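You operate a simulated robot arm through the tools that you are given. There is no shell and no other tool.

The job below is to be done with a simulated robot arm. You get a single attempt, and the scene is never put back.

JOB
Set the press by the job card and bond the waiting lens.
Fine: dwell as printed, pressure within a quarter bar at the stroke, slide home, one stroke, even seam; leave both settings so.

It is judged by the outcome, as a careful person would: the job done as asked, and still so three seconds after it is handed in. It fails if anything else is knocked over, pushed out of place, dropped, spilled or broken.

ROBOT AND FRAMES
A 7-joint arm with a two-finger parallel gripper, fixed in place. Base frame: the origin is on the floor under the middle of its stand, x ahead of it, y to its left, z up. Readings come in mm, degrees, newtons and seconds.
It reaches about 1479 mm from its shoulder. Its first joint turns from -166.0 to 166.0 degrees. Payload 4.4 kg.
Tool frame: the origin (TCP) lies between the finger pads and is the grasp point; the fingertips stand 23 mm ahead of it; z points along the fingers, y is the line along which they close. Largest opening 94 mm; finger width 38, thickness 10; the body of the gripper, 54 by 96 mm, starts 39 mm behind the TCP.
Orientation is told as [roll, pitch, yaw] about the base's x, y, z axes, in that order, counted from this pose: with the fingers straight down and closing along the base's y, the tool's x points along the base's -x, its y along +y and its z along -z.

CONTROLS
- The arm moves only by the tool step_arm. Its argument "rows" is one flat list of numbers, 7 for each row, row after row: the shift along the tool's x, y, z in units of 250 mm (1.0 is 250 mm), then the turn, a rotation vector about the tool's x, y, z in units of 45 degrees (1.0 is 45 degrees), then the opening in per cent of the stroke, from 0 (shut) to 100 (fully open). In form: [tx, ty, tz, wx, wy, wz, fingers, tx, ty, tz, wx, wy, wz, fingers, ...]. A call has 1 to 20 rows; each row is the pose to reach, as a shift and turn from the pose commanded when the call began, along the tool's axes at that moment. A call with a number of a shift or a turn outside -1 to 1 is refused whole. A row lasts 0.2 s, in which the tool goes at most 50 mm and 8.6 degrees; a call with a longer step from one row to the next is refused whole, and so is a gripper value outside its range. Where a pose cannot be reached the arm comes as near as it can. A force on the tool above 40 N (or 10 N above the force at the start of the call, whichever is more), or a blocked arm, ends the call early, and 0.2 s more pass. The fingers move at their own pace (about 72 mm/s each) and stop on an object; they squeeze with about 28 N. The grip force told is the motor's: it shows also when the fingers shut on nothing. Time passes only in rows, and 0.2 s behind the last, so rows that repeat a pose let the fingers close. The reply holds the time, the measured pose of the TCP, the force on the tool along the base axes, the opening and the grip force, in the units named above and with some noise, with the torque about the TCP (base axes, N m) and any sound that the robot's microphone picked up, and new pictures: "pictures" is both (left out), scene, wrist or none.
- Cameras (640 x 400 px; columns grow to the right, rows downward): "scene" is fixed at [401.8, 503.9, 1654.1]; the picture's right is [1.00, 0.09, 0.00], its down [0.08, -0.90, -0.44] and it looks along [-0.04, 0.44, -0.90] (base axes); focal length 214 px, centre (320, 200). "wrist" rides on the gripper at [86, 16, -74] in the tool frame; the picture's right is [-0.18, 0.98, 0.00], its down [-0.58, -0.11, -0.81] and it looks along [-0.79, -0.15, 0.59] (tool axes); focal length 243 px, centre (320, 200). There is no depth. A picture from a camera that has moved, and an enlarged one, comes with that camera's place and axes in the base frame and with its lens. The place of the scene camera against the robot may be out by one fixed shift of up to 12 mm in any direction.
- close_up(camera, box): a new picture of the part [left, top, right, bottom] of that camera's present view, enlarged. It takes no simulated time.
- job_done(): hands the job in; it is judged then, once.

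Nothing tells you positions but the pictures and the camera data. Unless the task says otherwise, let go and move clear before handing in.

The tools are called by a JSON object that holds its "op" and its "data". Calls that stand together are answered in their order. step_arm: Moves the arm, as the interface text tells. Its arguments: {"type":"object","properties":{"rows":{"type":"array","items":{"type":"number"}},"pictures":{"type":"string","enum":["both","scene","wrist","none"]}},"required":["rows"]} The other tools are called the same way: close_up (camera, box) takes an enlarged picture of a part of a camera's view; job_done () hands the job in.

At the start:

```text
time: 0.0
tool_pos: [739.1, 235.5, 1427.0]
tool_rot: [0.0, -0.1, -0.1]
force: [0.3, -0.1, 0.1]
moment: [-0.01, 0.0, -0.03]
finger_gap: 93.8
finger_force: 0.0
```

scene: 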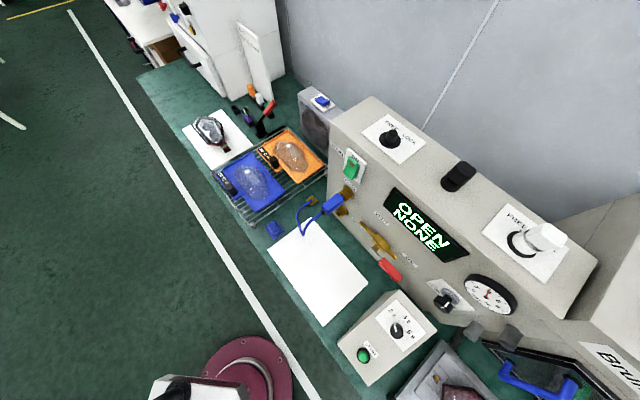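
wrist: 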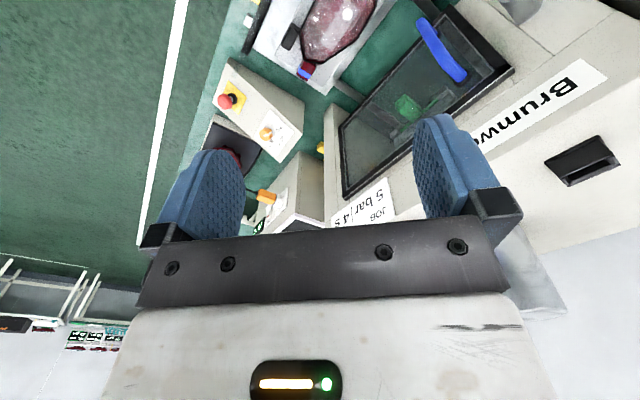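

I see a bench press (Brumwell?) with dials, a display reading "OPEN NONE", a gauge, and a job card visible in the wrist view. I'll first look closer at everything before moving.

{"op": "close_up", "data": {"camera": "scene", "box": [320, 90, 480, 190]}}

{"op": "close_up", "data": {"camera": "scene", "box": [320, 180, 480, 280]}}

{"op": "close_up", "data": {"camera": "scene", "box": [320, 280, 512, 400]}}

{"op": "close_up", "data": {"camera": "scene", "box": [420, 190, 640, 328]}}

{"op": "close_up", "data": {"camera": "scene", "box": [448, 280, 640, 400]}}

{"op": "close_up", "data": {"camera": "scene", "box": [170, 80, 362, 200]}}

{"op": "close_up", "data": {"camera": "wrist", "box": [180, 40, 420, 240]}}

{"op": "close_up", "data": {"camera": "wrist", "box": [220, 0, 540, 200]}}

```text
4.00 times, centred on (400, 140) of scene
camera zoom: at [401.8, 503.9, 1654.1], right [1.0, 0.09, 0.0], down [0.08, -0.9, -0.44], along [-0.04, 0.44, -0.9], focal length 858 px, centre (0, 440)
```

zoom: 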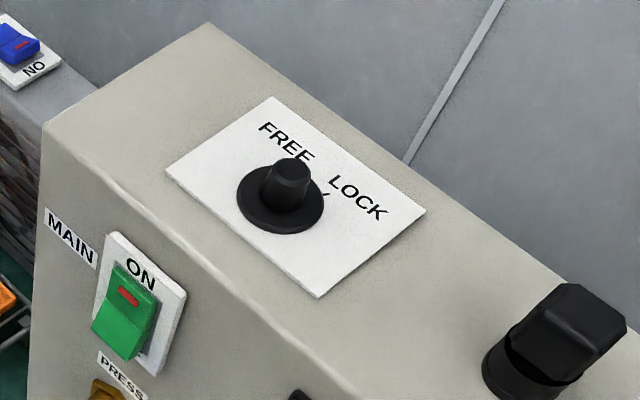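

```text
4.00 times, centred on (400, 230) of scene
camera zoom: at [401.8, 503.9, 1654.1], right [1.0, 0.09, 0.0], down [0.08, -0.9, -0.44], along [-0.04, 0.44, -0.9], focal length 858 px, centre (0, 80)
```

zoom: 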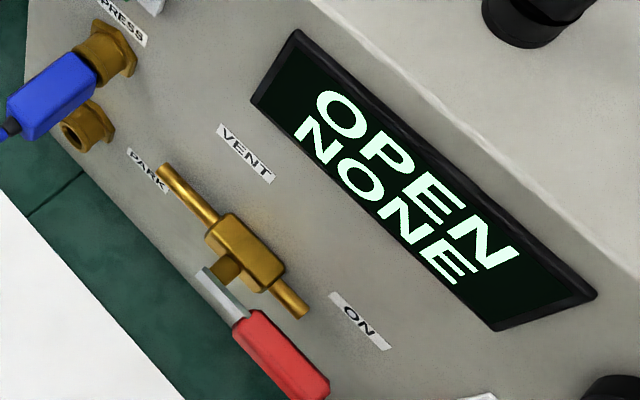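

```text
3.33 times, centred on (416, 340) of scene
camera zoom: at [401.8, 503.9, 1654.1], right [1.0, 0.09, 0.0], down [0.08, -0.9, -0.44], along [-0.04, 0.44, -0.9], focal length 715 px, centre (0, -267)
```

zoom: 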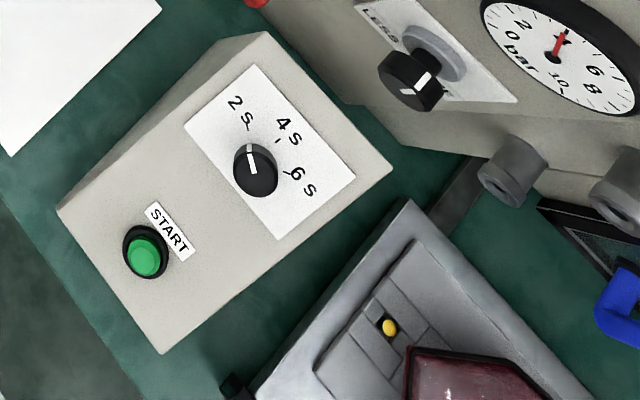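

```text
2.90 times, centred on (530, 259) of scene
camera zoom: at [401.8, 503.9, 1654.1], right [1.0, 0.09, 0.0], down [0.08, -0.9, -0.44], along [-0.04, 0.44, -0.9], focal length 622 px, centre (-289, 29)
```

zoom: 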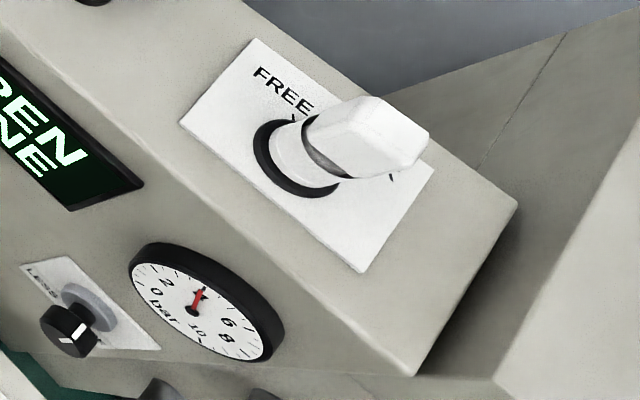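

```text
3.33 times, centred on (544, 340) of scene
camera zoom: at [401.8, 503.9, 1654.1], right [1.0, 0.09, 0.0], down [0.08, -0.9, -0.44], along [-0.04, 0.44, -0.9], focal length 715 px, centre (-427, -267)
```

zoom: 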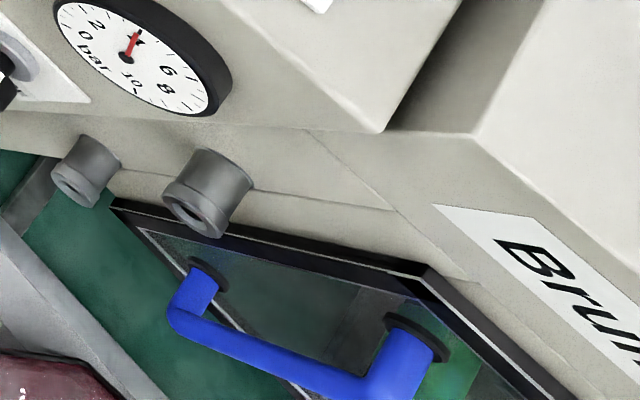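

```text
3.33 times, centred on (266, 140) of scene
camera zoom: at [401.8, 503.9, 1654.1], right [1.0, 0.09, 0.0], down [0.08, -0.9, -0.44], along [-0.04, 0.44, -0.9], focal length 715 px, centre (500, 400)
```

zoom: 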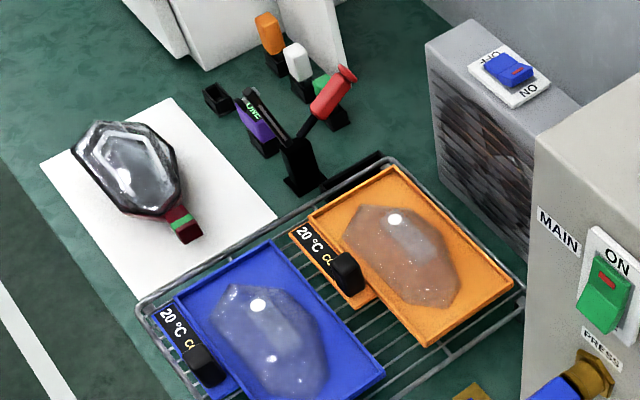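

```text
2.00 times, centred on (300, 140) of wrist
camera zoom: at [652.2, 249.7, 1501.2], right [0.18, 0.98, 0.0], down [0.58, -0.11, 0.81], along [0.79, -0.15, -0.59], focal length 485 px, centre (360, 320)
```

zoom: 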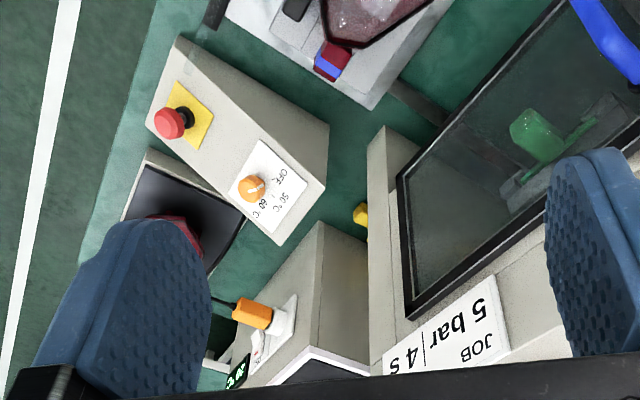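

```text
2.00 times, centred on (380, 100) of wrist
camera zoom: at [652.2, 249.7, 1501.2], right [0.18, 0.98, 0.0], down [0.58, -0.11, 0.81], along [0.79, -0.15, -0.59], focal length 485 px, centre (200, 400)
```

zoom: 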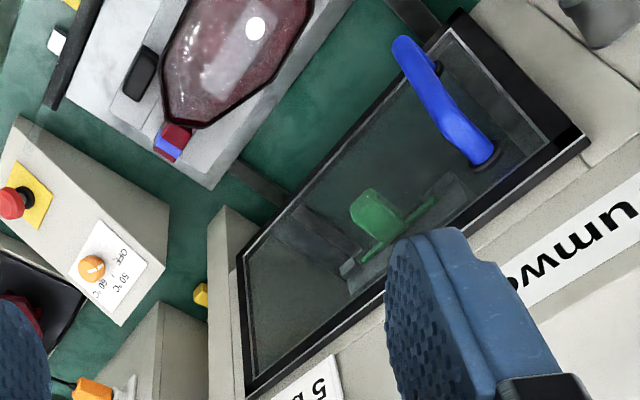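

The job card reads "5 bar | 4 s"; the dwell dial looks set to 2 s and the gauge reads about 4 bar. I'll back the arm off and turn toward the press to survey the panel, the interior and the controls.

{"op": "step_arm", "data": {"rows": [0.133, 0, 0, 0, 0, -0.16, 100, 0.267, 0, 0, 0, 0, -0.32, 100, 0.4, 0, 0, 0, 0, -0.48, 100, 0.533, 0, 0, 0, 0, -0.64, 100, 0.667, 0, 0, 0, 0, -0.8, 100, 0.8, 0, 0, 0, 0, -0.9, 100], "pictures": "both"}}

```text
time: 1.4
tool_pos: [540.7, 234.6, 1425.9]
tool_rot: [0.0, 0.1, 40.6]
force: [1.2, 0.5, 0.1]
moment: [-0.02, -0.01, 0.01]
finger_gap: 94.0
finger_force: 0.0
camera wrist: at [463.1, 190.5, 1501.4], right [-0.5, 0.87, 0.0], down [0.51, 0.3, 0.81], along [0.7, 0.4, -0.59], focal length 243 px, centre (320, 200)
```

scene: 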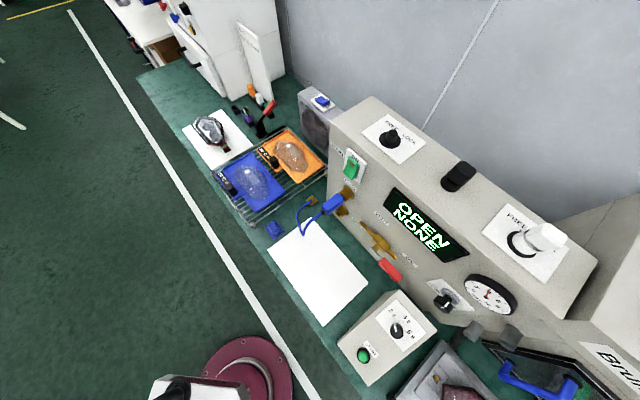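
wrist: 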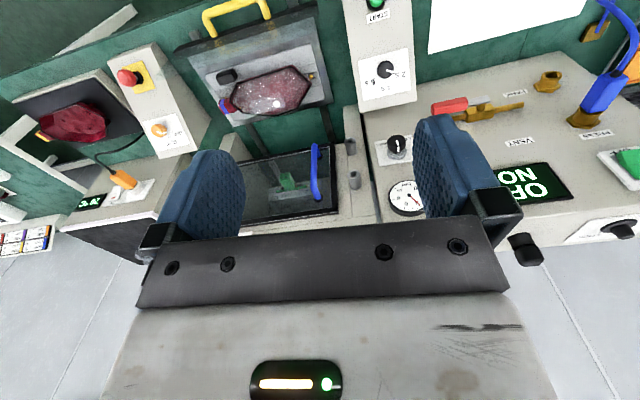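

The press is now in front of the wrist camera (seen upside down): slide tray with a yellow handle and lens, guard with blue handle, timer box, regulator knob and gauge. I'll enlarge each part.

{"op": "close_up", "data": {"camera": "wrist", "box": [170, 0, 340, 106]}}

{"op": "close_up", "data": {"camera": "wrist", "box": [220, 100, 380, 220]}}

{"op": "close_up", "data": {"camera": "wrist", "box": [340, 0, 500, 100]}}

{"op": "close_up", "data": {"camera": "wrist", "box": [340, 90, 500, 220]}}

{"op": "close_up", "data": {"camera": "wrist", "box": [480, 40, 640, 270]}}

{"op": "close_up", "data": {"camera": "wrist", "box": [0, 30, 220, 260]}}

```text
3.76 times, centred on (255, 53) of wrist
camera zoom: at [463.1, 190.5, 1501.4], right [-0.5, 0.87, 0.0], down [0.51, 0.3, 0.81], along [0.7, 0.4, -0.59], focal length 913 px, centre (565, 753)
```

zoom: 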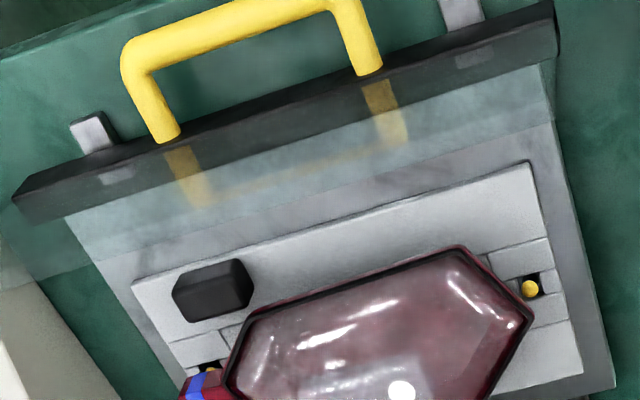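

```text
3.33 times, centred on (300, 160) of wrist
camera zoom: at [463.1, 190.5, 1501.4], right [-0.5, 0.87, 0.0], down [0.51, 0.3, 0.81], along [0.7, 0.4, -0.59], focal length 809 px, centre (387, 333)
```

zoom: 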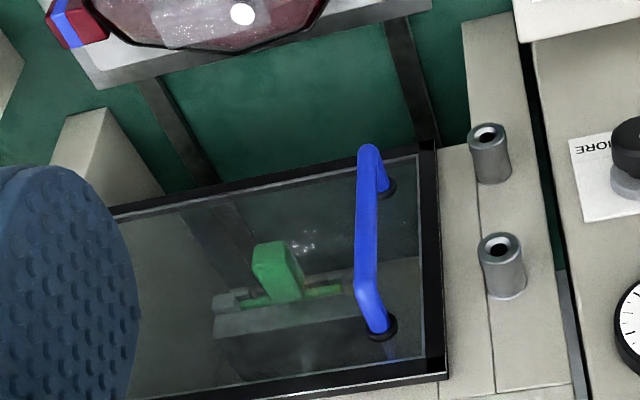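

```text
4.00 times, centred on (420, 50) of wrist
camera zoom: at [463.1, 190.5, 1501.4], right [-0.5, 0.87, 0.0], down [0.51, 0.3, 0.81], along [0.7, 0.4, -0.59], focal length 970 px, centre (-80, 800)
```

zoom: 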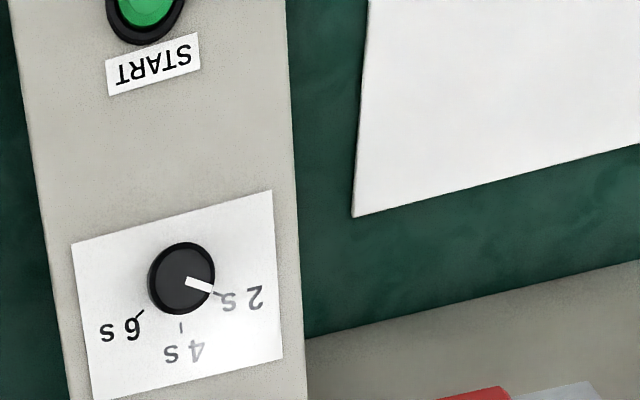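

```text
3.08 times, centred on (420, 155) of wrist
camera zoom: at [463.1, 190.5, 1501.4], right [-0.5, 0.87, 0.0], down [0.51, 0.3, 0.81], along [0.7, 0.4, -0.59], focal length 746 px, centre (12, 338)
```

zoom: 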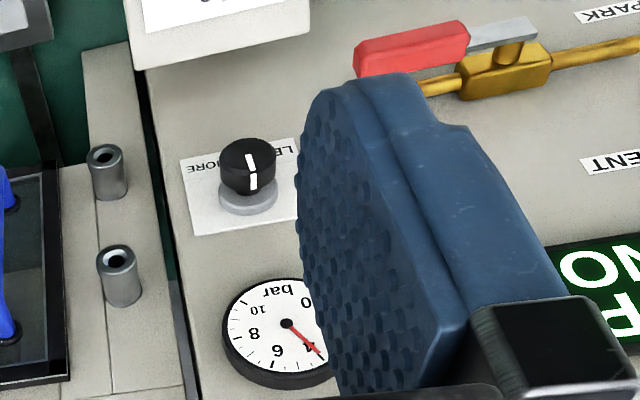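

```text
1.74 times, centred on (560, 155) of wrist
camera zoom: at [463.1, 190.5, 1501.4], right [-0.5, 0.87, 0.0], down [0.51, 0.3, 0.81], along [0.7, 0.4, -0.59], focal length 422 px, centre (-97, 278)
```

zoom: 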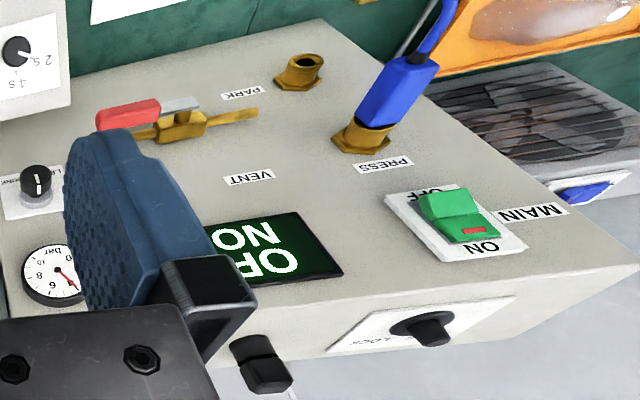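

```text
1.74 times, centred on (110, 145) of wrist
camera zoom: at [463.1, 190.5, 1501.4], right [-0.5, 0.87, 0.0], down [0.51, 0.3, 0.81], along [0.7, 0.4, -0.59], focal length 422 px, centre (685, 296)
```

zoom: 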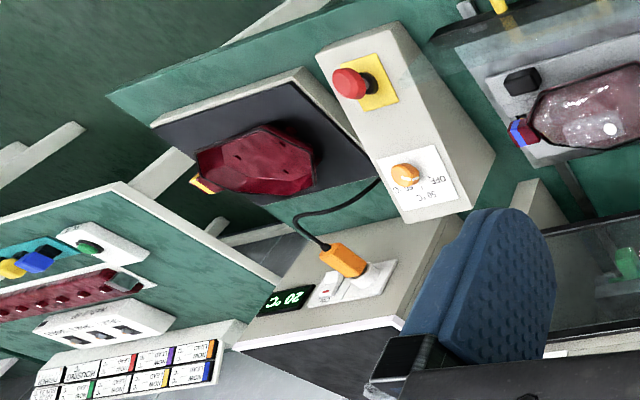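

The close-ups are true enlargements, so I can inspect from here. I'll zoom hard on the lens nest, gauge, dial and labels.

{"op": "close_up", "data": {"camera": "wrist", "box": [212, 60, 332, 135]}}

{"op": "close_up", "data": {"camera": "scene", "box": [465, 272, 521, 307]}}

{"op": "close_up", "data": {"camera": "scene", "box": [420, 275, 484, 315]}}

{"op": "close_up", "data": {"camera": "scene", "box": [360, 105, 440, 155]}}

{"op": "close_up", "data": {"camera": "scene", "box": [480, 195, 592, 265]}}

{"op": "close_up", "data": {"camera": "scene", "box": [400, 335, 504, 400]}}

{"op": "close_up", "data": {"camera": "wrist", "box": [240, 130, 352, 200]}}

```text
5.33 times, centred on (272, 98) of wrist
camera zoom: at [463.1, 190.5, 1501.4], right [-0.5, 0.87, 0.0], down [0.51, 0.3, 0.81], along [0.7, 0.4, -0.59], focal length 1294 px, centre (576, 747)
```

zoom: 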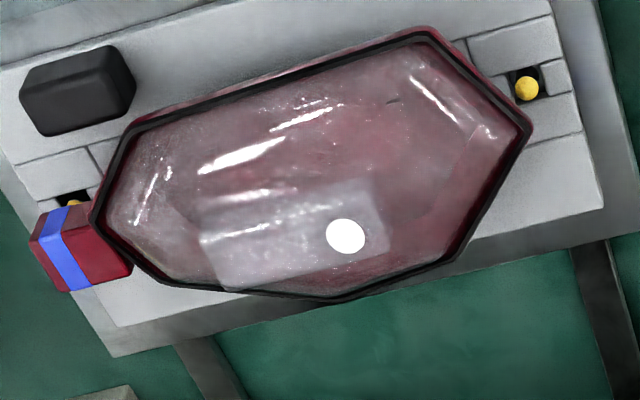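

```text
11.43 times, centred on (493, 290) of scene
camera zoom: at [401.8, 503.9, 1654.1], right [1.0, 0.09, 0.0], down [0.08, -0.9, -0.44], along [-0.04, 0.44, -0.9], focal length 2451 px, centre (-1657, -823)
```

zoom: 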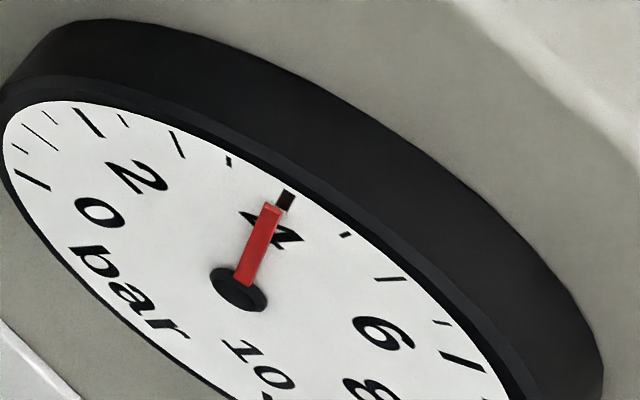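

```text
10.00 times, centred on (452, 295) of scene
camera zoom: at [401.8, 503.9, 1654.1], right [1.0, 0.09, 0.0], down [0.08, -0.9, -0.44], along [-0.04, 0.44, -0.9], focal length 2145 px, centre (-1000, -750)
```

zoom: 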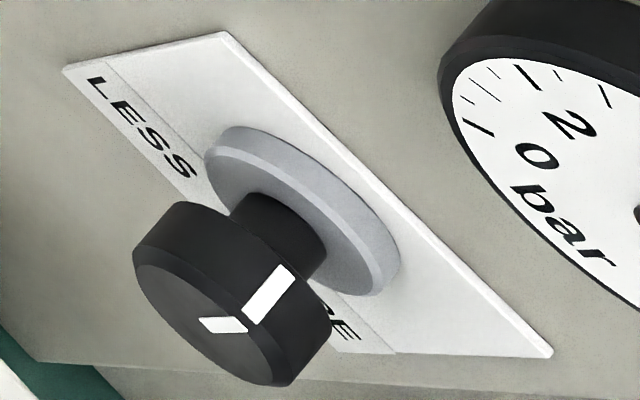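

```text
8.00 times, centred on (400, 130) of scene
camera zoom: at [401.8, 503.9, 1654.1], right [1.0, 0.09, 0.0], down [0.08, -0.9, -0.44], along [-0.04, 0.44, -0.9], focal length 1716 px, centre (-320, 760)
```

zoom: 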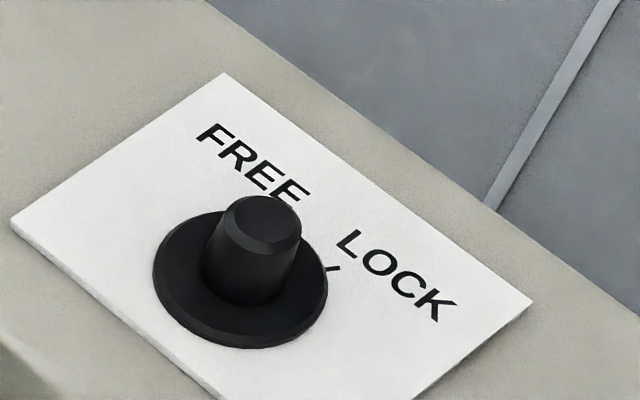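

```text
5.71 times, centred on (536, 230) of scene
camera zoom: at [401.8, 503.9, 1654.1], right [1.0, 0.09, 0.0], down [0.08, -0.9, -0.44], along [-0.04, 0.44, -0.9], focal length 1226 px, centre (-914, 29)
```

zoom: 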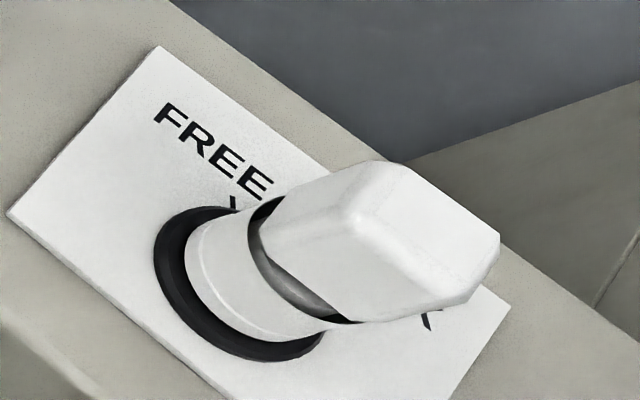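

```text
6.15 times, centred on (452, 368) of scene
camera zoom: at [401.8, 503.9, 1654.1], right [1.0, 0.09, 0.0], down [0.08, -0.9, -0.44], along [-0.04, 0.44, -0.9], focal length 1320 px, centre (-492, -831)
```

zoom: 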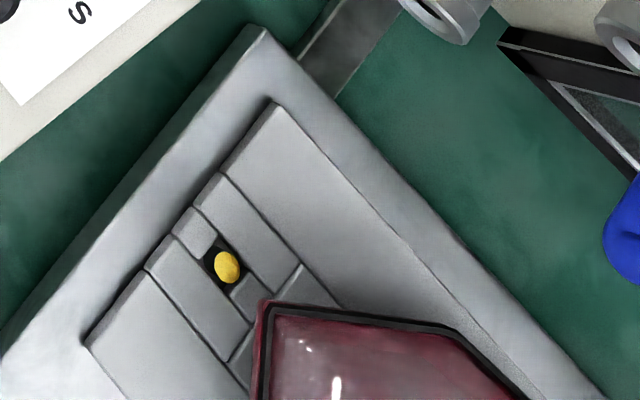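

```text
5.71 times, centred on (296, 165) of wrist
camera zoom: at [463.1, 190.5, 1501.4], right [-0.5, 0.87, 0.0], down [0.51, 0.3, 0.81], along [0.7, 0.4, -0.59], focal length 1386 px, centre (457, 400)
```

zoom: 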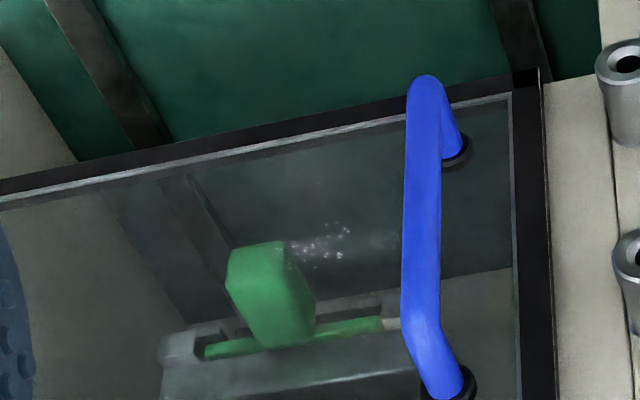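

The gauge reads 4 bar and the dwell points at 2 s. Next I'll lower the camera in front of the slide to look under the guard and find any obstruction, and to get a second view for triangulation.

{"op": "step_arm", "data": {"rows": [0.057, -0.083, 0.137, 0, -0.114, 0, 100, 0.114, -0.166, 0.274, 0, -0.229, 0, 100, 0.171, -0.249, 0.411, 0, -0.343, 0, 100, 0.228, -0.331, 0.549, 0, -0.457, 0, 100, 0.284, -0.414, 0.686, 0, -0.571, 0, 100, 0.341, -0.497, 0.823, 0, -0.686, 0, 100, 0.398, -0.58, 0.96, 0, -0.8, 0, 100], "pictures": "wrist"}}

```text
time: 3.0
tool_pos: [555.6, 59.9, 1186.7]
tool_rot: [0.0, -36.1, 40.7]
force: [-0.2, 0.1, 0.3]
moment: [-0.01, 0.0, -0.01]
finger_gap: 93.9
finger_force: 0.1
camera wrist: at [459.2, -1.7, 1196.2], right [-0.53, 0.84, 0.11], down [0.07, -0.09, 0.99], along [0.85, 0.53, -0.01], focal length 243 px, centre (320, 200)
```

wrist: 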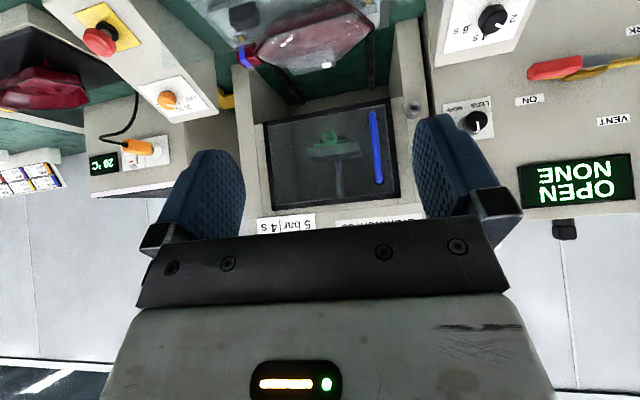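

Good front view. I'll zoom into the opening, the card, and the controls.

{"op": "close_up", "data": {"camera": "wrist", "box": [250, 90, 410, 190]}}

{"op": "close_up", "data": {"camera": "wrist", "box": [220, 0, 380, 100]}}

{"op": "close_up", "data": {"camera": "wrist", "box": [245, 195, 435, 245]}}

{"op": "close_up", "data": {"camera": "wrist", "box": [430, 0, 590, 100]}}

{"op": "close_up", "data": {"camera": "wrist", "box": [480, 80, 640, 250]}}

{"op": "close_up", "data": {"camera": "wrist", "box": [60, 0, 220, 100]}}

```text
4.00 times, centred on (330, 140) of wrist
camera zoom: at [459.2, -1.7, 1196.2], right [-0.53, 0.84, 0.11], down [0.07, -0.09, 0.99], along [0.85, 0.53, -0.01], focal length 970 px, centre (280, 440)
```

zoom: 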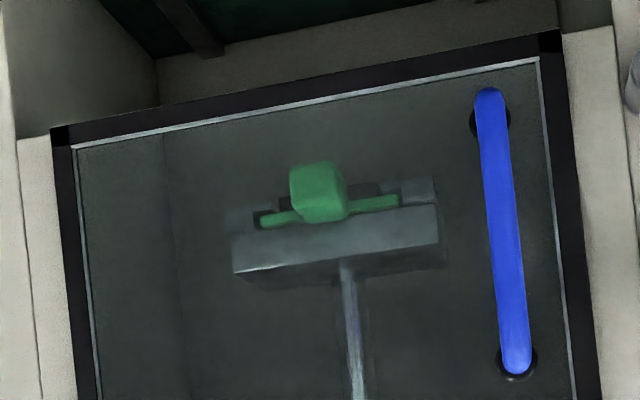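

```text
4.00 times, centred on (300, 50) of wrist
camera zoom: at [459.2, -1.7, 1196.2], right [-0.53, 0.84, 0.11], down [0.07, -0.09, 0.99], along [0.85, 0.53, -0.01], focal length 970 px, centre (400, 800)
```

zoom: 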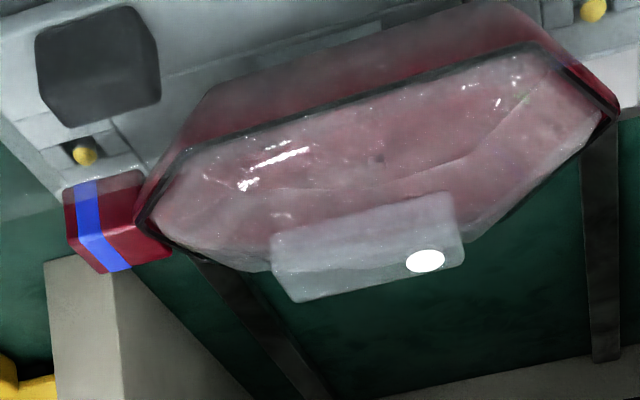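

```text
3.37 times, centred on (340, 220) of wrist
camera zoom: at [459.2, -1.7, 1196.2], right [-0.53, 0.84, 0.11], down [0.07, -0.09, 0.99], along [0.85, 0.53, -0.01], focal length 817 px, centre (253, 133)
```

zoom: 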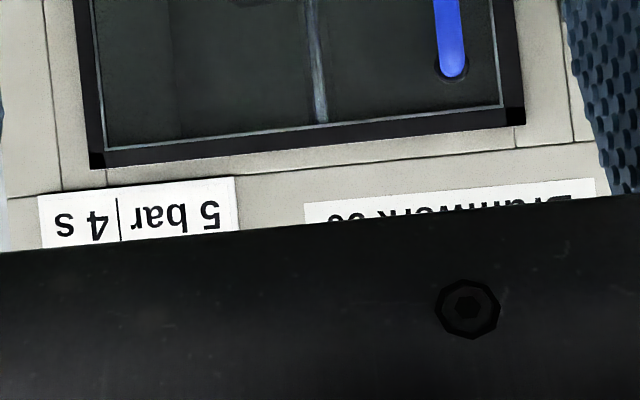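

```text
4.00 times, centred on (510, 50) of wrist
camera zoom: at [459.2, -1.7, 1196.2], right [-0.53, 0.84, 0.11], down [0.07, -0.09, 0.99], along [0.85, 0.53, -0.01], focal length 970 px, centre (-440, 800)
```

zoom: 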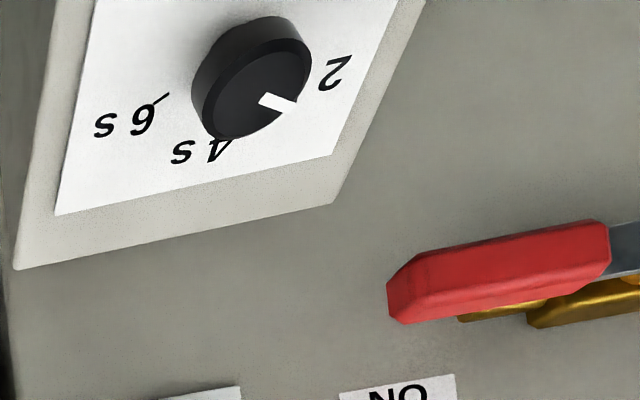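

```text
2.35 times, centred on (560, 165) of wrist
camera zoom: at [459.2, -1.7, 1196.2], right [-0.53, 0.84, 0.11], down [0.07, -0.09, 0.99], along [0.85, 0.53, -0.01], focal length 571 px, centre (-245, 282)
```

zoom: 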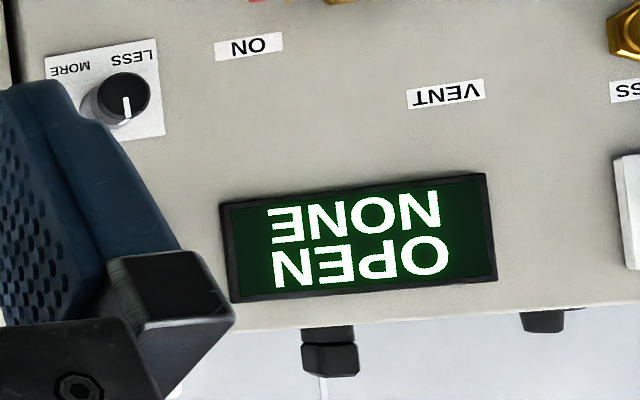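

```text
4.00 times, centred on (140, 50) of wrist
camera zoom: at [459.2, -1.7, 1196.2], right [-0.53, 0.84, 0.11], down [0.07, -0.09, 0.99], along [0.85, 0.53, -0.01], focal length 970 px, centre (1040, 800)
```

zoom: 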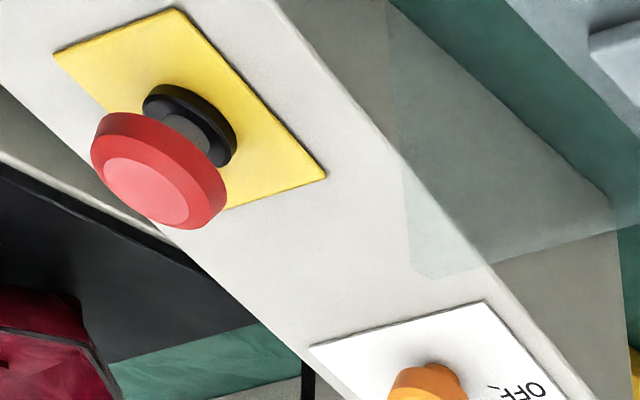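

The press head with a green block is visible behind the guard. I'll look closer at it, the tray end, and the bench items around the press.

{"op": "close_up", "data": {"camera": "wrist", "box": [295, 115, 375, 165]}}

{"op": "close_up", "data": {"camera": "scene", "box": [255, 185, 351, 245]}}

{"op": "close_up", "data": {"camera": "scene", "box": [225, 75, 305, 145]}}

{"op": "close_up", "data": {"camera": "scene", "box": [400, 360, 464, 400]}}

{"op": "close_up", "data": {"camera": "scene", "box": [210, 150, 306, 230]}}

{"op": "close_up", "data": {"camera": "wrist", "box": [230, 0, 310, 50]}}

{"op": "close_up", "data": {"camera": "wrist", "box": [60, 70, 220, 190]}}

```text
8.00 times, centred on (335, 140) of wrist
camera zoom: at [459.2, -1.7, 1196.2], right [-0.53, 0.84, 0.11], down [0.07, -0.09, 0.99], along [0.85, 0.53, -0.01], focal length 1941 px, centre (200, 680)
```

zoom: 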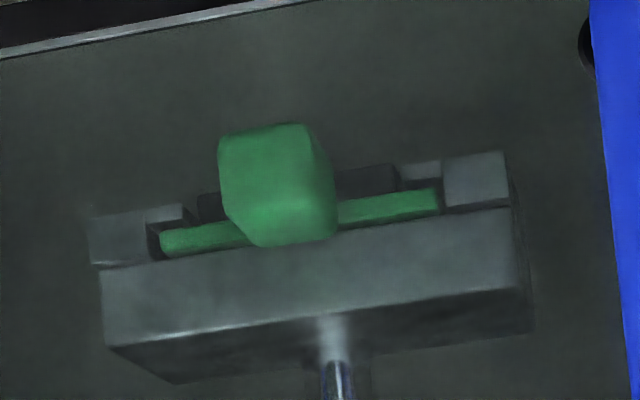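

```text
6.67 times, centred on (303, 215) of scene
camera zoom: at [401.8, 503.9, 1654.1], right [1.0, 0.09, 0.0], down [0.08, -0.9, -0.44], along [-0.04, 0.44, -0.9], focal length 1430 px, centre (433, 100)
```

zoom: 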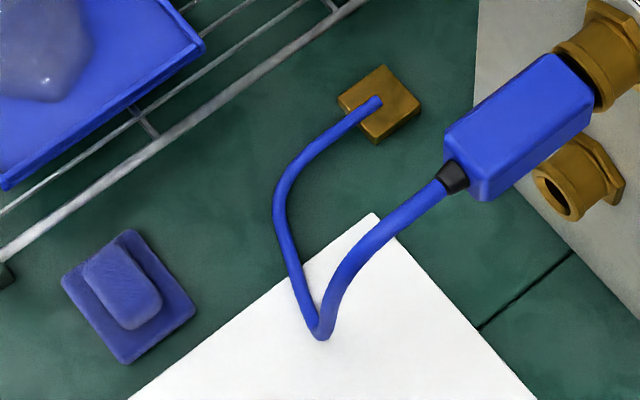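

```text
5.71 times, centred on (265, 110) of scene
camera zoom: at [401.8, 503.9, 1654.1], right [1.0, 0.09, 0.0], down [0.08, -0.9, -0.44], along [-0.04, 0.44, -0.9], focal length 1226 px, centre (634, 714)
```

zoom: 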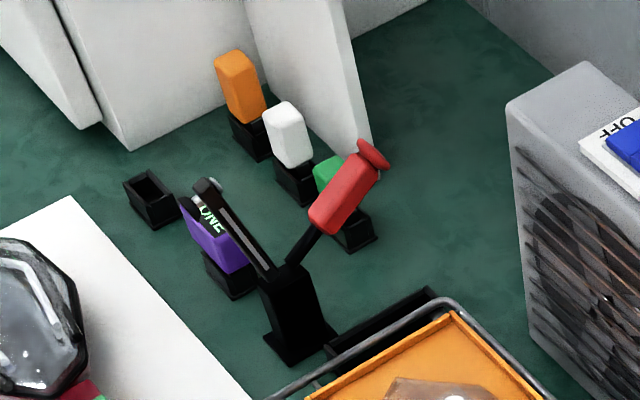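

```text
10.00 times, centred on (432, 380) of scene
camera zoom: at [401.8, 503.9, 1654.1], right [1.0, 0.09, 0.0], down [0.08, -0.9, -0.44], along [-0.04, 0.44, -0.9], focal length 2145 px, centre (-800, -1600)
```

zoom: 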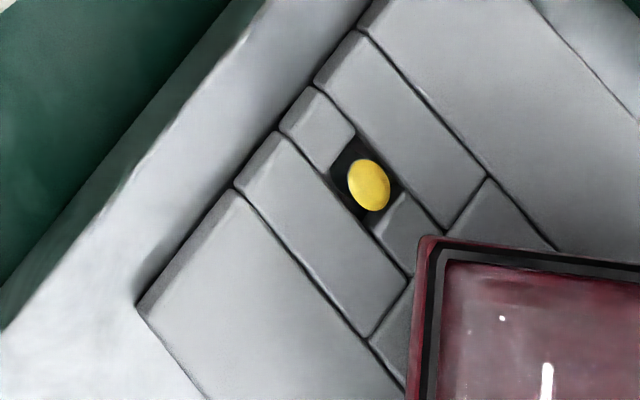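

```text
5.00 times, centred on (258, 190) of scene
camera zoom: at [401.8, 503.9, 1654.1], right [1.0, 0.09, 0.0], down [0.08, -0.9, -0.44], along [-0.04, 0.44, -0.9], focal length 1072 px, centre (630, 250)
```

zoom: 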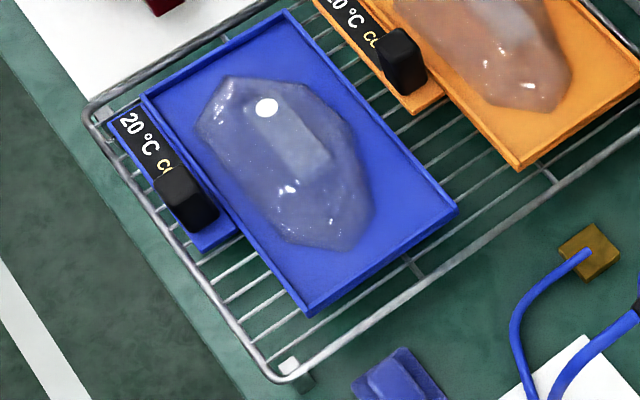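

```text
8.00 times, centred on (270, 25) of wrist
camera zoom: at [459.2, -1.7, 1196.2], right [-0.53, 0.84, 0.11], down [0.07, -0.09, 0.99], along [0.85, 0.53, -0.01], focal length 1941 px, centre (720, 1600)
```

zoom: 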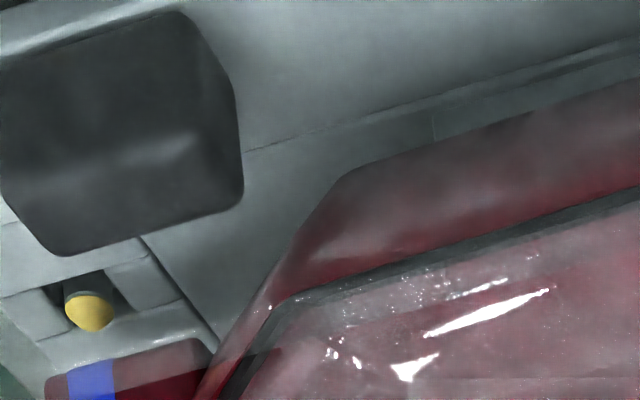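

```text
3.33 times, centred on (140, 130) of wrist
camera zoom: at [459.2, -1.7, 1196.2], right [-0.53, 0.84, 0.11], down [0.07, -0.09, 0.99], along [0.85, 0.53, -0.01], focal length 809 px, centre (920, 433)
```

zoom: 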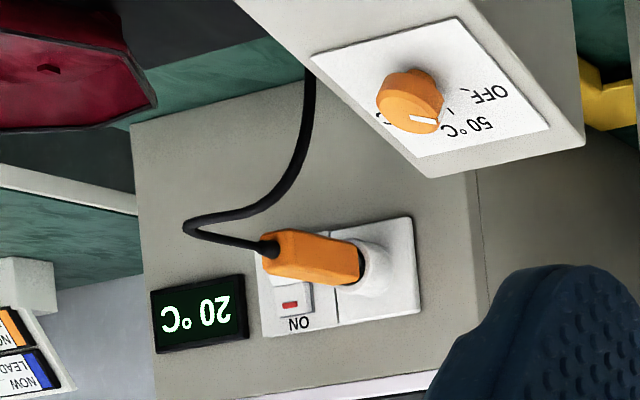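

I want a full, unobstructed view of the job card and the press head, so I'll raise the camera a little.

{"op": "step_arm", "data": {"rows": [-0.088, 0, -0.121, 0, 0, 0, 100, -0.177, 0, -0.243, 0, 0, 0, 100, -0.265, 0, -0.364, 0, 0, 0, 100, -0.353, 0, -0.485, 0, 0, 0, 100], "pictures": "wrist"}}

{"op": "close_up", "data": {"camera": "wrist", "box": [250, 130, 442, 250]}}

{"op": "close_up", "data": {"camera": "wrist", "box": [220, 0, 348, 80]}}

{"op": "close_up", "data": {"camera": "wrist", "box": [270, 70, 366, 130]}}

```text
time: 4.0
tool_pos: [558.6, 58.7, 1338.4]
tool_rot: [0.0, -36.0, 40.4]
force: [0.0, 0.1, 0.2]
moment: [-0.01, -0.02, -0.01]
finger_gap: 94.1
finger_force: 0.0
camera wrist: at [461.3, -2.9, 1346.9], right [-0.52, 0.84, 0.11], down [0.07, -0.08, 0.99], along [0.85, 0.53, -0.01], focal length 243 px, centre (320, 200)
```

wrist: 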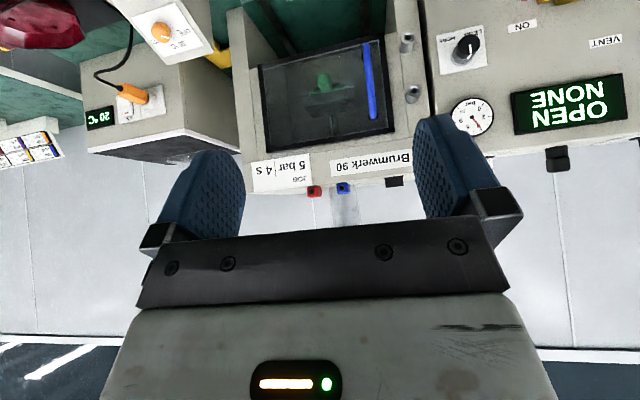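

```text
3.33 times, centred on (346, 190) of wrist
camera zoom: at [461.3, -2.9, 1346.9], right [-0.52, 0.84, 0.11], down [0.07, -0.08, 0.99], along [0.85, 0.53, -0.01], focal length 809 px, centre (233, 233)
```

zoom: 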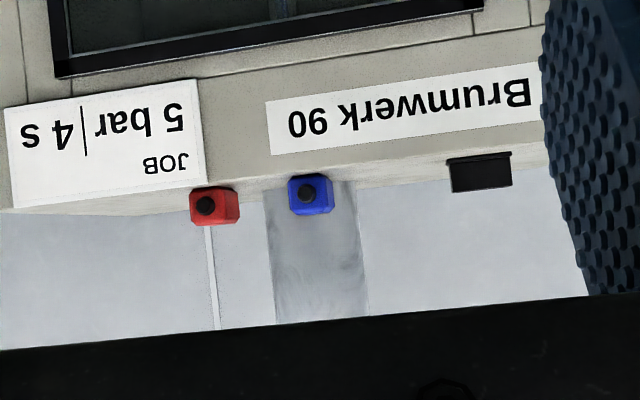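

```text
5.00 times, centred on (284, 40) of wrist
camera zoom: at [461.3, -2.9, 1346.9], right [-0.52, 0.84, 0.11], down [0.07, -0.08, 0.99], along [0.85, 0.53, -0.01], focal length 1213 px, centre (500, 1000)
```

zoom: 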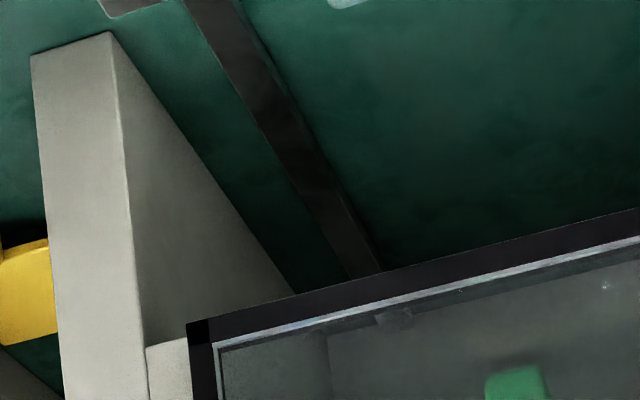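

```text
6.67 times, centred on (318, 100) of wrist
camera zoom: at [461.3, -2.9, 1346.9], right [-0.52, 0.84, 0.11], down [0.07, -0.08, 0.99], along [0.85, 0.53, -0.01], focal length 1618 px, centre (333, 867)
```

zoom: 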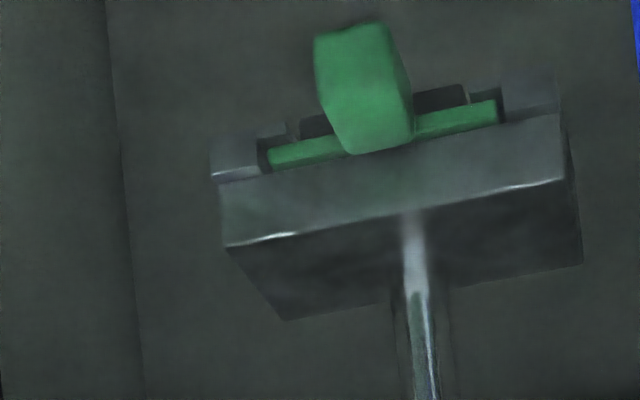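

The card clearly says "JOB 5 bar | 4 s". I'll also check the blue block lying on the bench and the small coloured blocks before touching anything, by swinging the camera to the left.

{"op": "step_arm", "data": {"rows": [0.019, 0.157, 0.044, 0, 0.133, 0, 100, 0.037, 0.314, 0.088, 0, 0.267, 0, 100, 0.056, 0.471, 0.133, 0, 0.4, 0, 100, 0.074, 0.628, 0.177, 0, 0.533, 0, 100, 0.093, 0.785, 0.221, 0, 0.667, 0, 100, 0.111, 0.942, 0.265, 0, 0.8, 0, 100], "pictures": "wrist"}}

```text
time: 5.4
tool_pos: [415.3, 248.5, 1268.0]
tool_rot: [-0.1, 0.1, 40.5]
force: [0.0, -0.1, 0.0]
moment: [0.02, -0.01, -0.01]
finger_gap: 94.1
finger_force: 0.0
camera wrist: at [339.0, 204.7, 1341.2], right [-0.5, 0.87, 0.0], down [0.51, 0.3, 0.81], along [0.7, 0.4, -0.59], focal length 243 px, centre (320, 200)
```

wrist: 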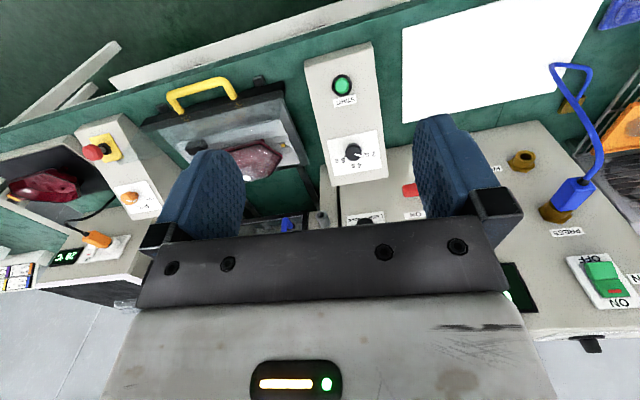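

{"op": "step_arm", "data": {"rows": [-0.011, 0.158, 0.047, 0, 0, -0.167, 100, -0.022, 0.315, 0.095, 0, 0, -0.333, 100, -0.033, 0.473, 0.142, 0, 0, -0.5, 100, -0.044, 0.63, 0.19, 0, 0, -0.667, 100, -0.055, 0.788, 0.237, 0, 0, -0.833, 100, -0.066, 0.945, 0.284, 0, 0, -1.0, 100], "pictures": "wrist"}}

```text
time: 6.8
tool_pos: [275.8, 440.2, 1195.4]
tool_rot: [0.0, -0.1, 85.6]
force: [0.2, -0.1, 0.3]
moment: [-0.01, 0.04, 0.03]
finger_gap: 94.0
finger_force: 0.0
camera wrist: at [252.4, 354.0, 1269.9], right [-0.97, 0.26, 0.0], down [0.15, 0.57, 0.81], along [0.21, 0.78, -0.59], focal length 243 px, centre (320, 200)
```

wrist: 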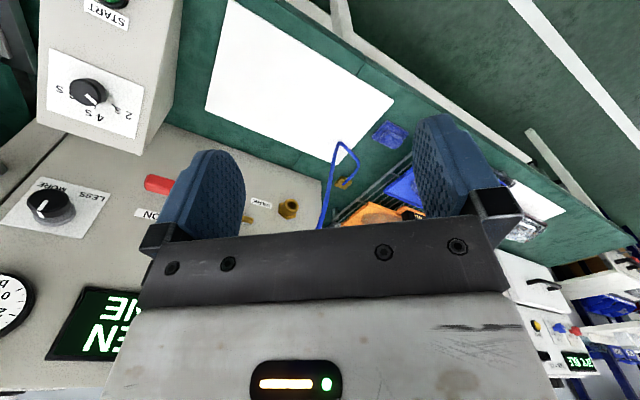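

{"op": "close_up", "data": {"camera": "wrist", "box": [360, 110, 424, 150]}}

{"op": "close_up", "data": {"camera": "wrist", "box": [0, 140, 160, 240]}}

{"op": "close_up", "data": {"camera": "wrist", "box": [40, 30, 168, 130]}}

```text
10.00 times, centred on (392, 130) of wrist
camera zoom: at [252.4, 354.0, 1269.9], right [-0.97, 0.26, 0.0], down [0.15, 0.57, 0.81], along [0.21, 0.78, -0.59], focal length 2426 px, centre (-400, 900)
```

zoom: 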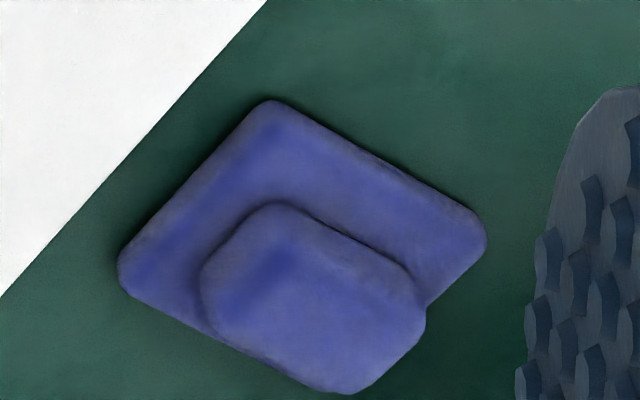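

```text
4.00 times, centred on (80, 190) of wrist
camera zoom: at [252.4, 354.0, 1269.9], right [-0.97, 0.26, 0.0], down [0.15, 0.57, 0.81], along [0.21, 0.78, -0.59], focal length 970 px, centre (1280, 240)
```

zoom: 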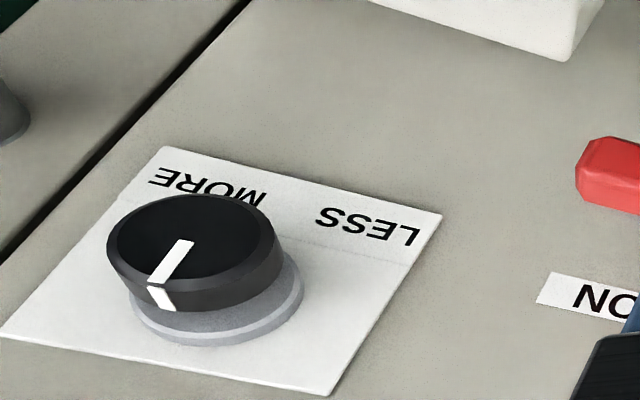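

```text
4.00 times, centred on (104, 80) of wrist
camera zoom: at [252.4, 354.0, 1269.9], right [-0.97, 0.26, 0.0], down [0.15, 0.57, 0.81], along [0.21, 0.78, -0.59], focal length 970 px, centre (1184, 680)
```

zoom: 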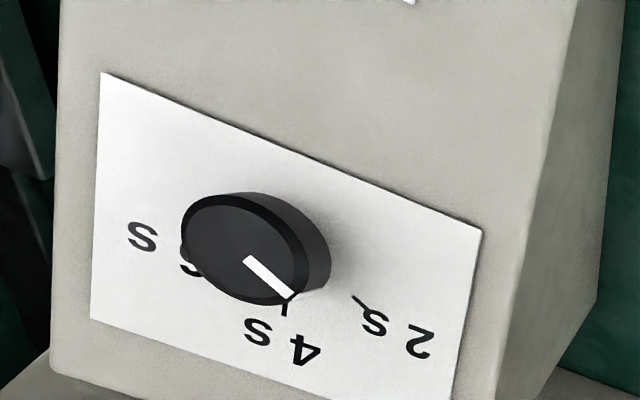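

No insert swap or other change appears called for: the blue block is a loose item, different in size from the head's green part. First I'll set the dwell knob (about (615,447,952), on a 26° slope); moving to a pre-grasp above it.

{"op": "step_arm", "data": {"rows": [0, -0.107, 0.047, 0, 0, 0.149, 100, 0, -0.213, 0.093, 0, 0, 0.298, 100, 0, -0.32, 0.14, 0, 0, 0.447, 100, 0, -0.427, 0.187, 0, 0, 0.595, 100, 0, -0.533, 0.233, 0, 0, 0.744, 100, 0, -0.64, 0.28, 0, 0, 0.893, 100], "pictures": "wrist"}}

```text
time: 8.2
tool_pos: [435.4, 426.5, 1124.5]
tool_rot: [0.0, 0.0, 45.3]
force: [-0.1, -0.2, -0.3]
moment: [0.0, 0.01, 0.03]
finger_gap: 93.8
finger_force: 0.1
camera wrist: at [363.3, 375.9, 1199.8], right [-0.57, 0.82, 0.0], down [0.49, 0.34, 0.81], along [0.66, 0.46, -0.59], focal length 243 px, centre (320, 200)
```

wrist: 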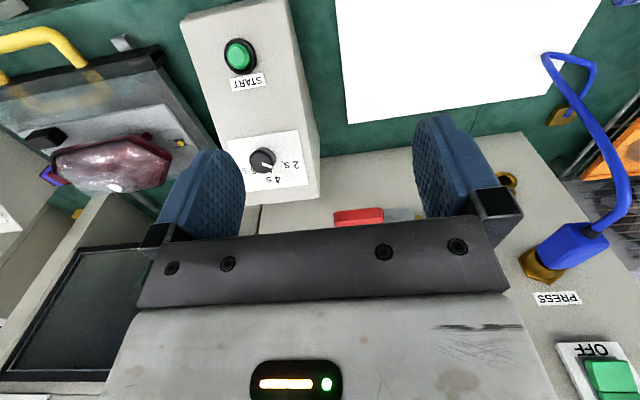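

{"op": "close_up", "data": {"camera": "wrist", "box": [200, 20, 328, 100]}}

{"op": "close_up", "data": {"camera": "wrist", "box": [212, 120, 324, 190]}}

{"op": "close_up", "data": {"camera": "wrist", "box": [0, 0, 192, 120]}}

```text
5.00 times, centred on (264, 60) of wrist
camera zoom: at [363.3, 375.9, 1199.8], right [-0.57, 0.82, 0.0], down [0.49, 0.34, 0.81], along [0.66, 0.46, -0.59], focal length 1213 px, centre (600, 900)
```

zoom: 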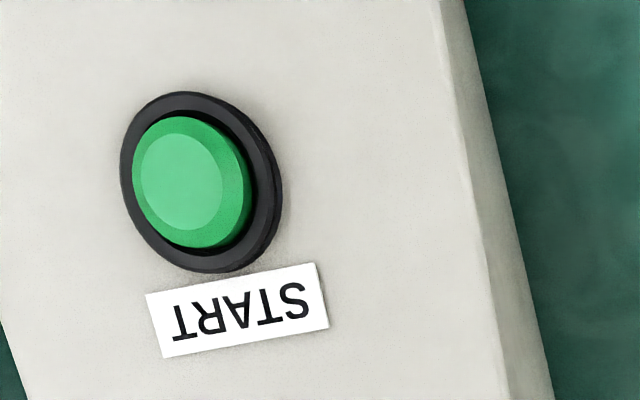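

```text
5.71 times, centred on (268, 155) of wrist
camera zoom: at [363.3, 375.9, 1199.8], right [-0.57, 0.82, 0.0], down [0.49, 0.34, 0.81], along [0.66, 0.46, -0.59], focal length 1386 px, centre (617, 457)
```

zoom: 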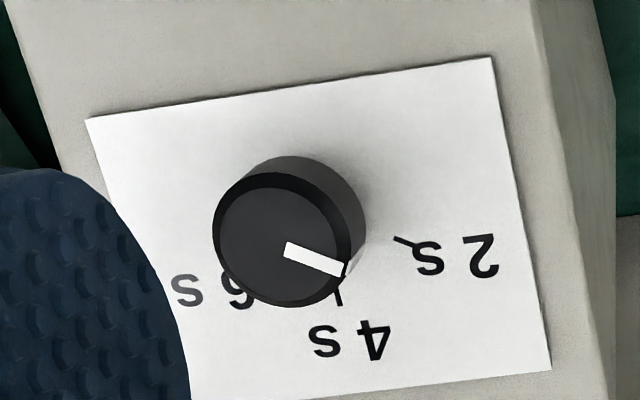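

```text
3.33 times, centred on (96, 60) of wrist
camera zoom: at [363.3, 375.9, 1199.8], right [-0.57, 0.82, 0.0], down [0.49, 0.34, 0.81], along [0.66, 0.46, -0.59], focal length 809 px, centre (1067, 667)
```

zoom: 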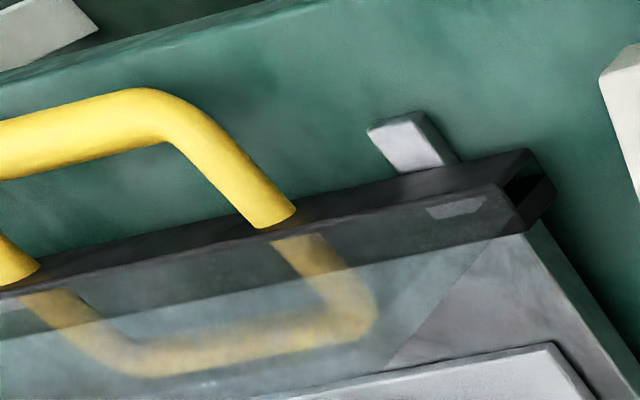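

The START button is near (536,371,875) and the knob face near (615.5,448,952). Now tilting 26° and moving to pre-grasp above the dwell knob.

{"op": "step_arm", "data": {"rows": [-0.078, -0.09, 0.065, 0, -0.116, 0, 100, -0.156, -0.181, 0.131, 0, -0.231, 0, 100, -0.235, -0.271, 0.196, 0, -0.347, 0, 100, -0.313, -0.362, 0.262, 0, -0.462, 0, 100, -0.391, -0.452, 0.327, 0, -0.578, 0, 100], "pictures": "wrist"}}

{"op": "close_up", "data": {"camera": "wrist", "box": [240, 100, 400, 200]}}

```text
time: 9.4
tool_pos: [586.9, 417.1, 1045.4]
tool_rot: [0.0, -26.1, 45.3]
force: [0.5, 0.4, 0.0]
moment: [-0.02, 0.02, 0.01]
finger_gap: 93.8
finger_force: 0.1
camera wrist: at [496.8, 349.4, 1073.9], right [-0.58, 0.81, 0.08], down [0.2, 0.04, 0.98], along [0.79, 0.59, -0.18], focal length 243 px, centre (320, 200)
```

wrist: 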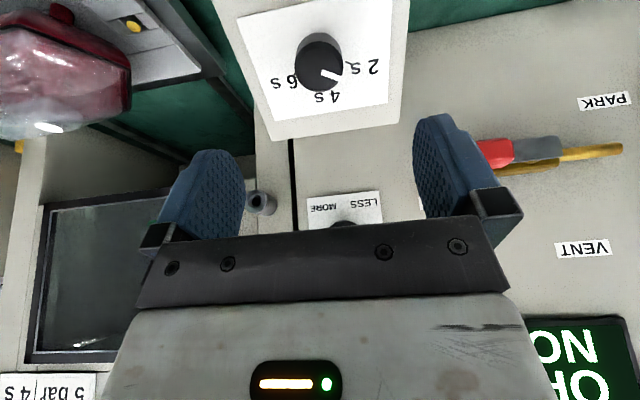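

```text
4.00 times, centred on (320, 150) of wrist
camera zoom: at [496.8, 349.4, 1073.9], right [-0.58, 0.81, 0.08], down [0.2, 0.04, 0.98], along [0.79, 0.59, -0.18], focal length 970 px, centre (320, 400)
```

zoom: 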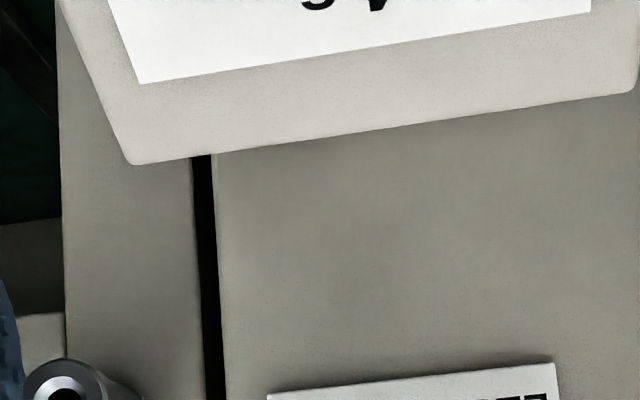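

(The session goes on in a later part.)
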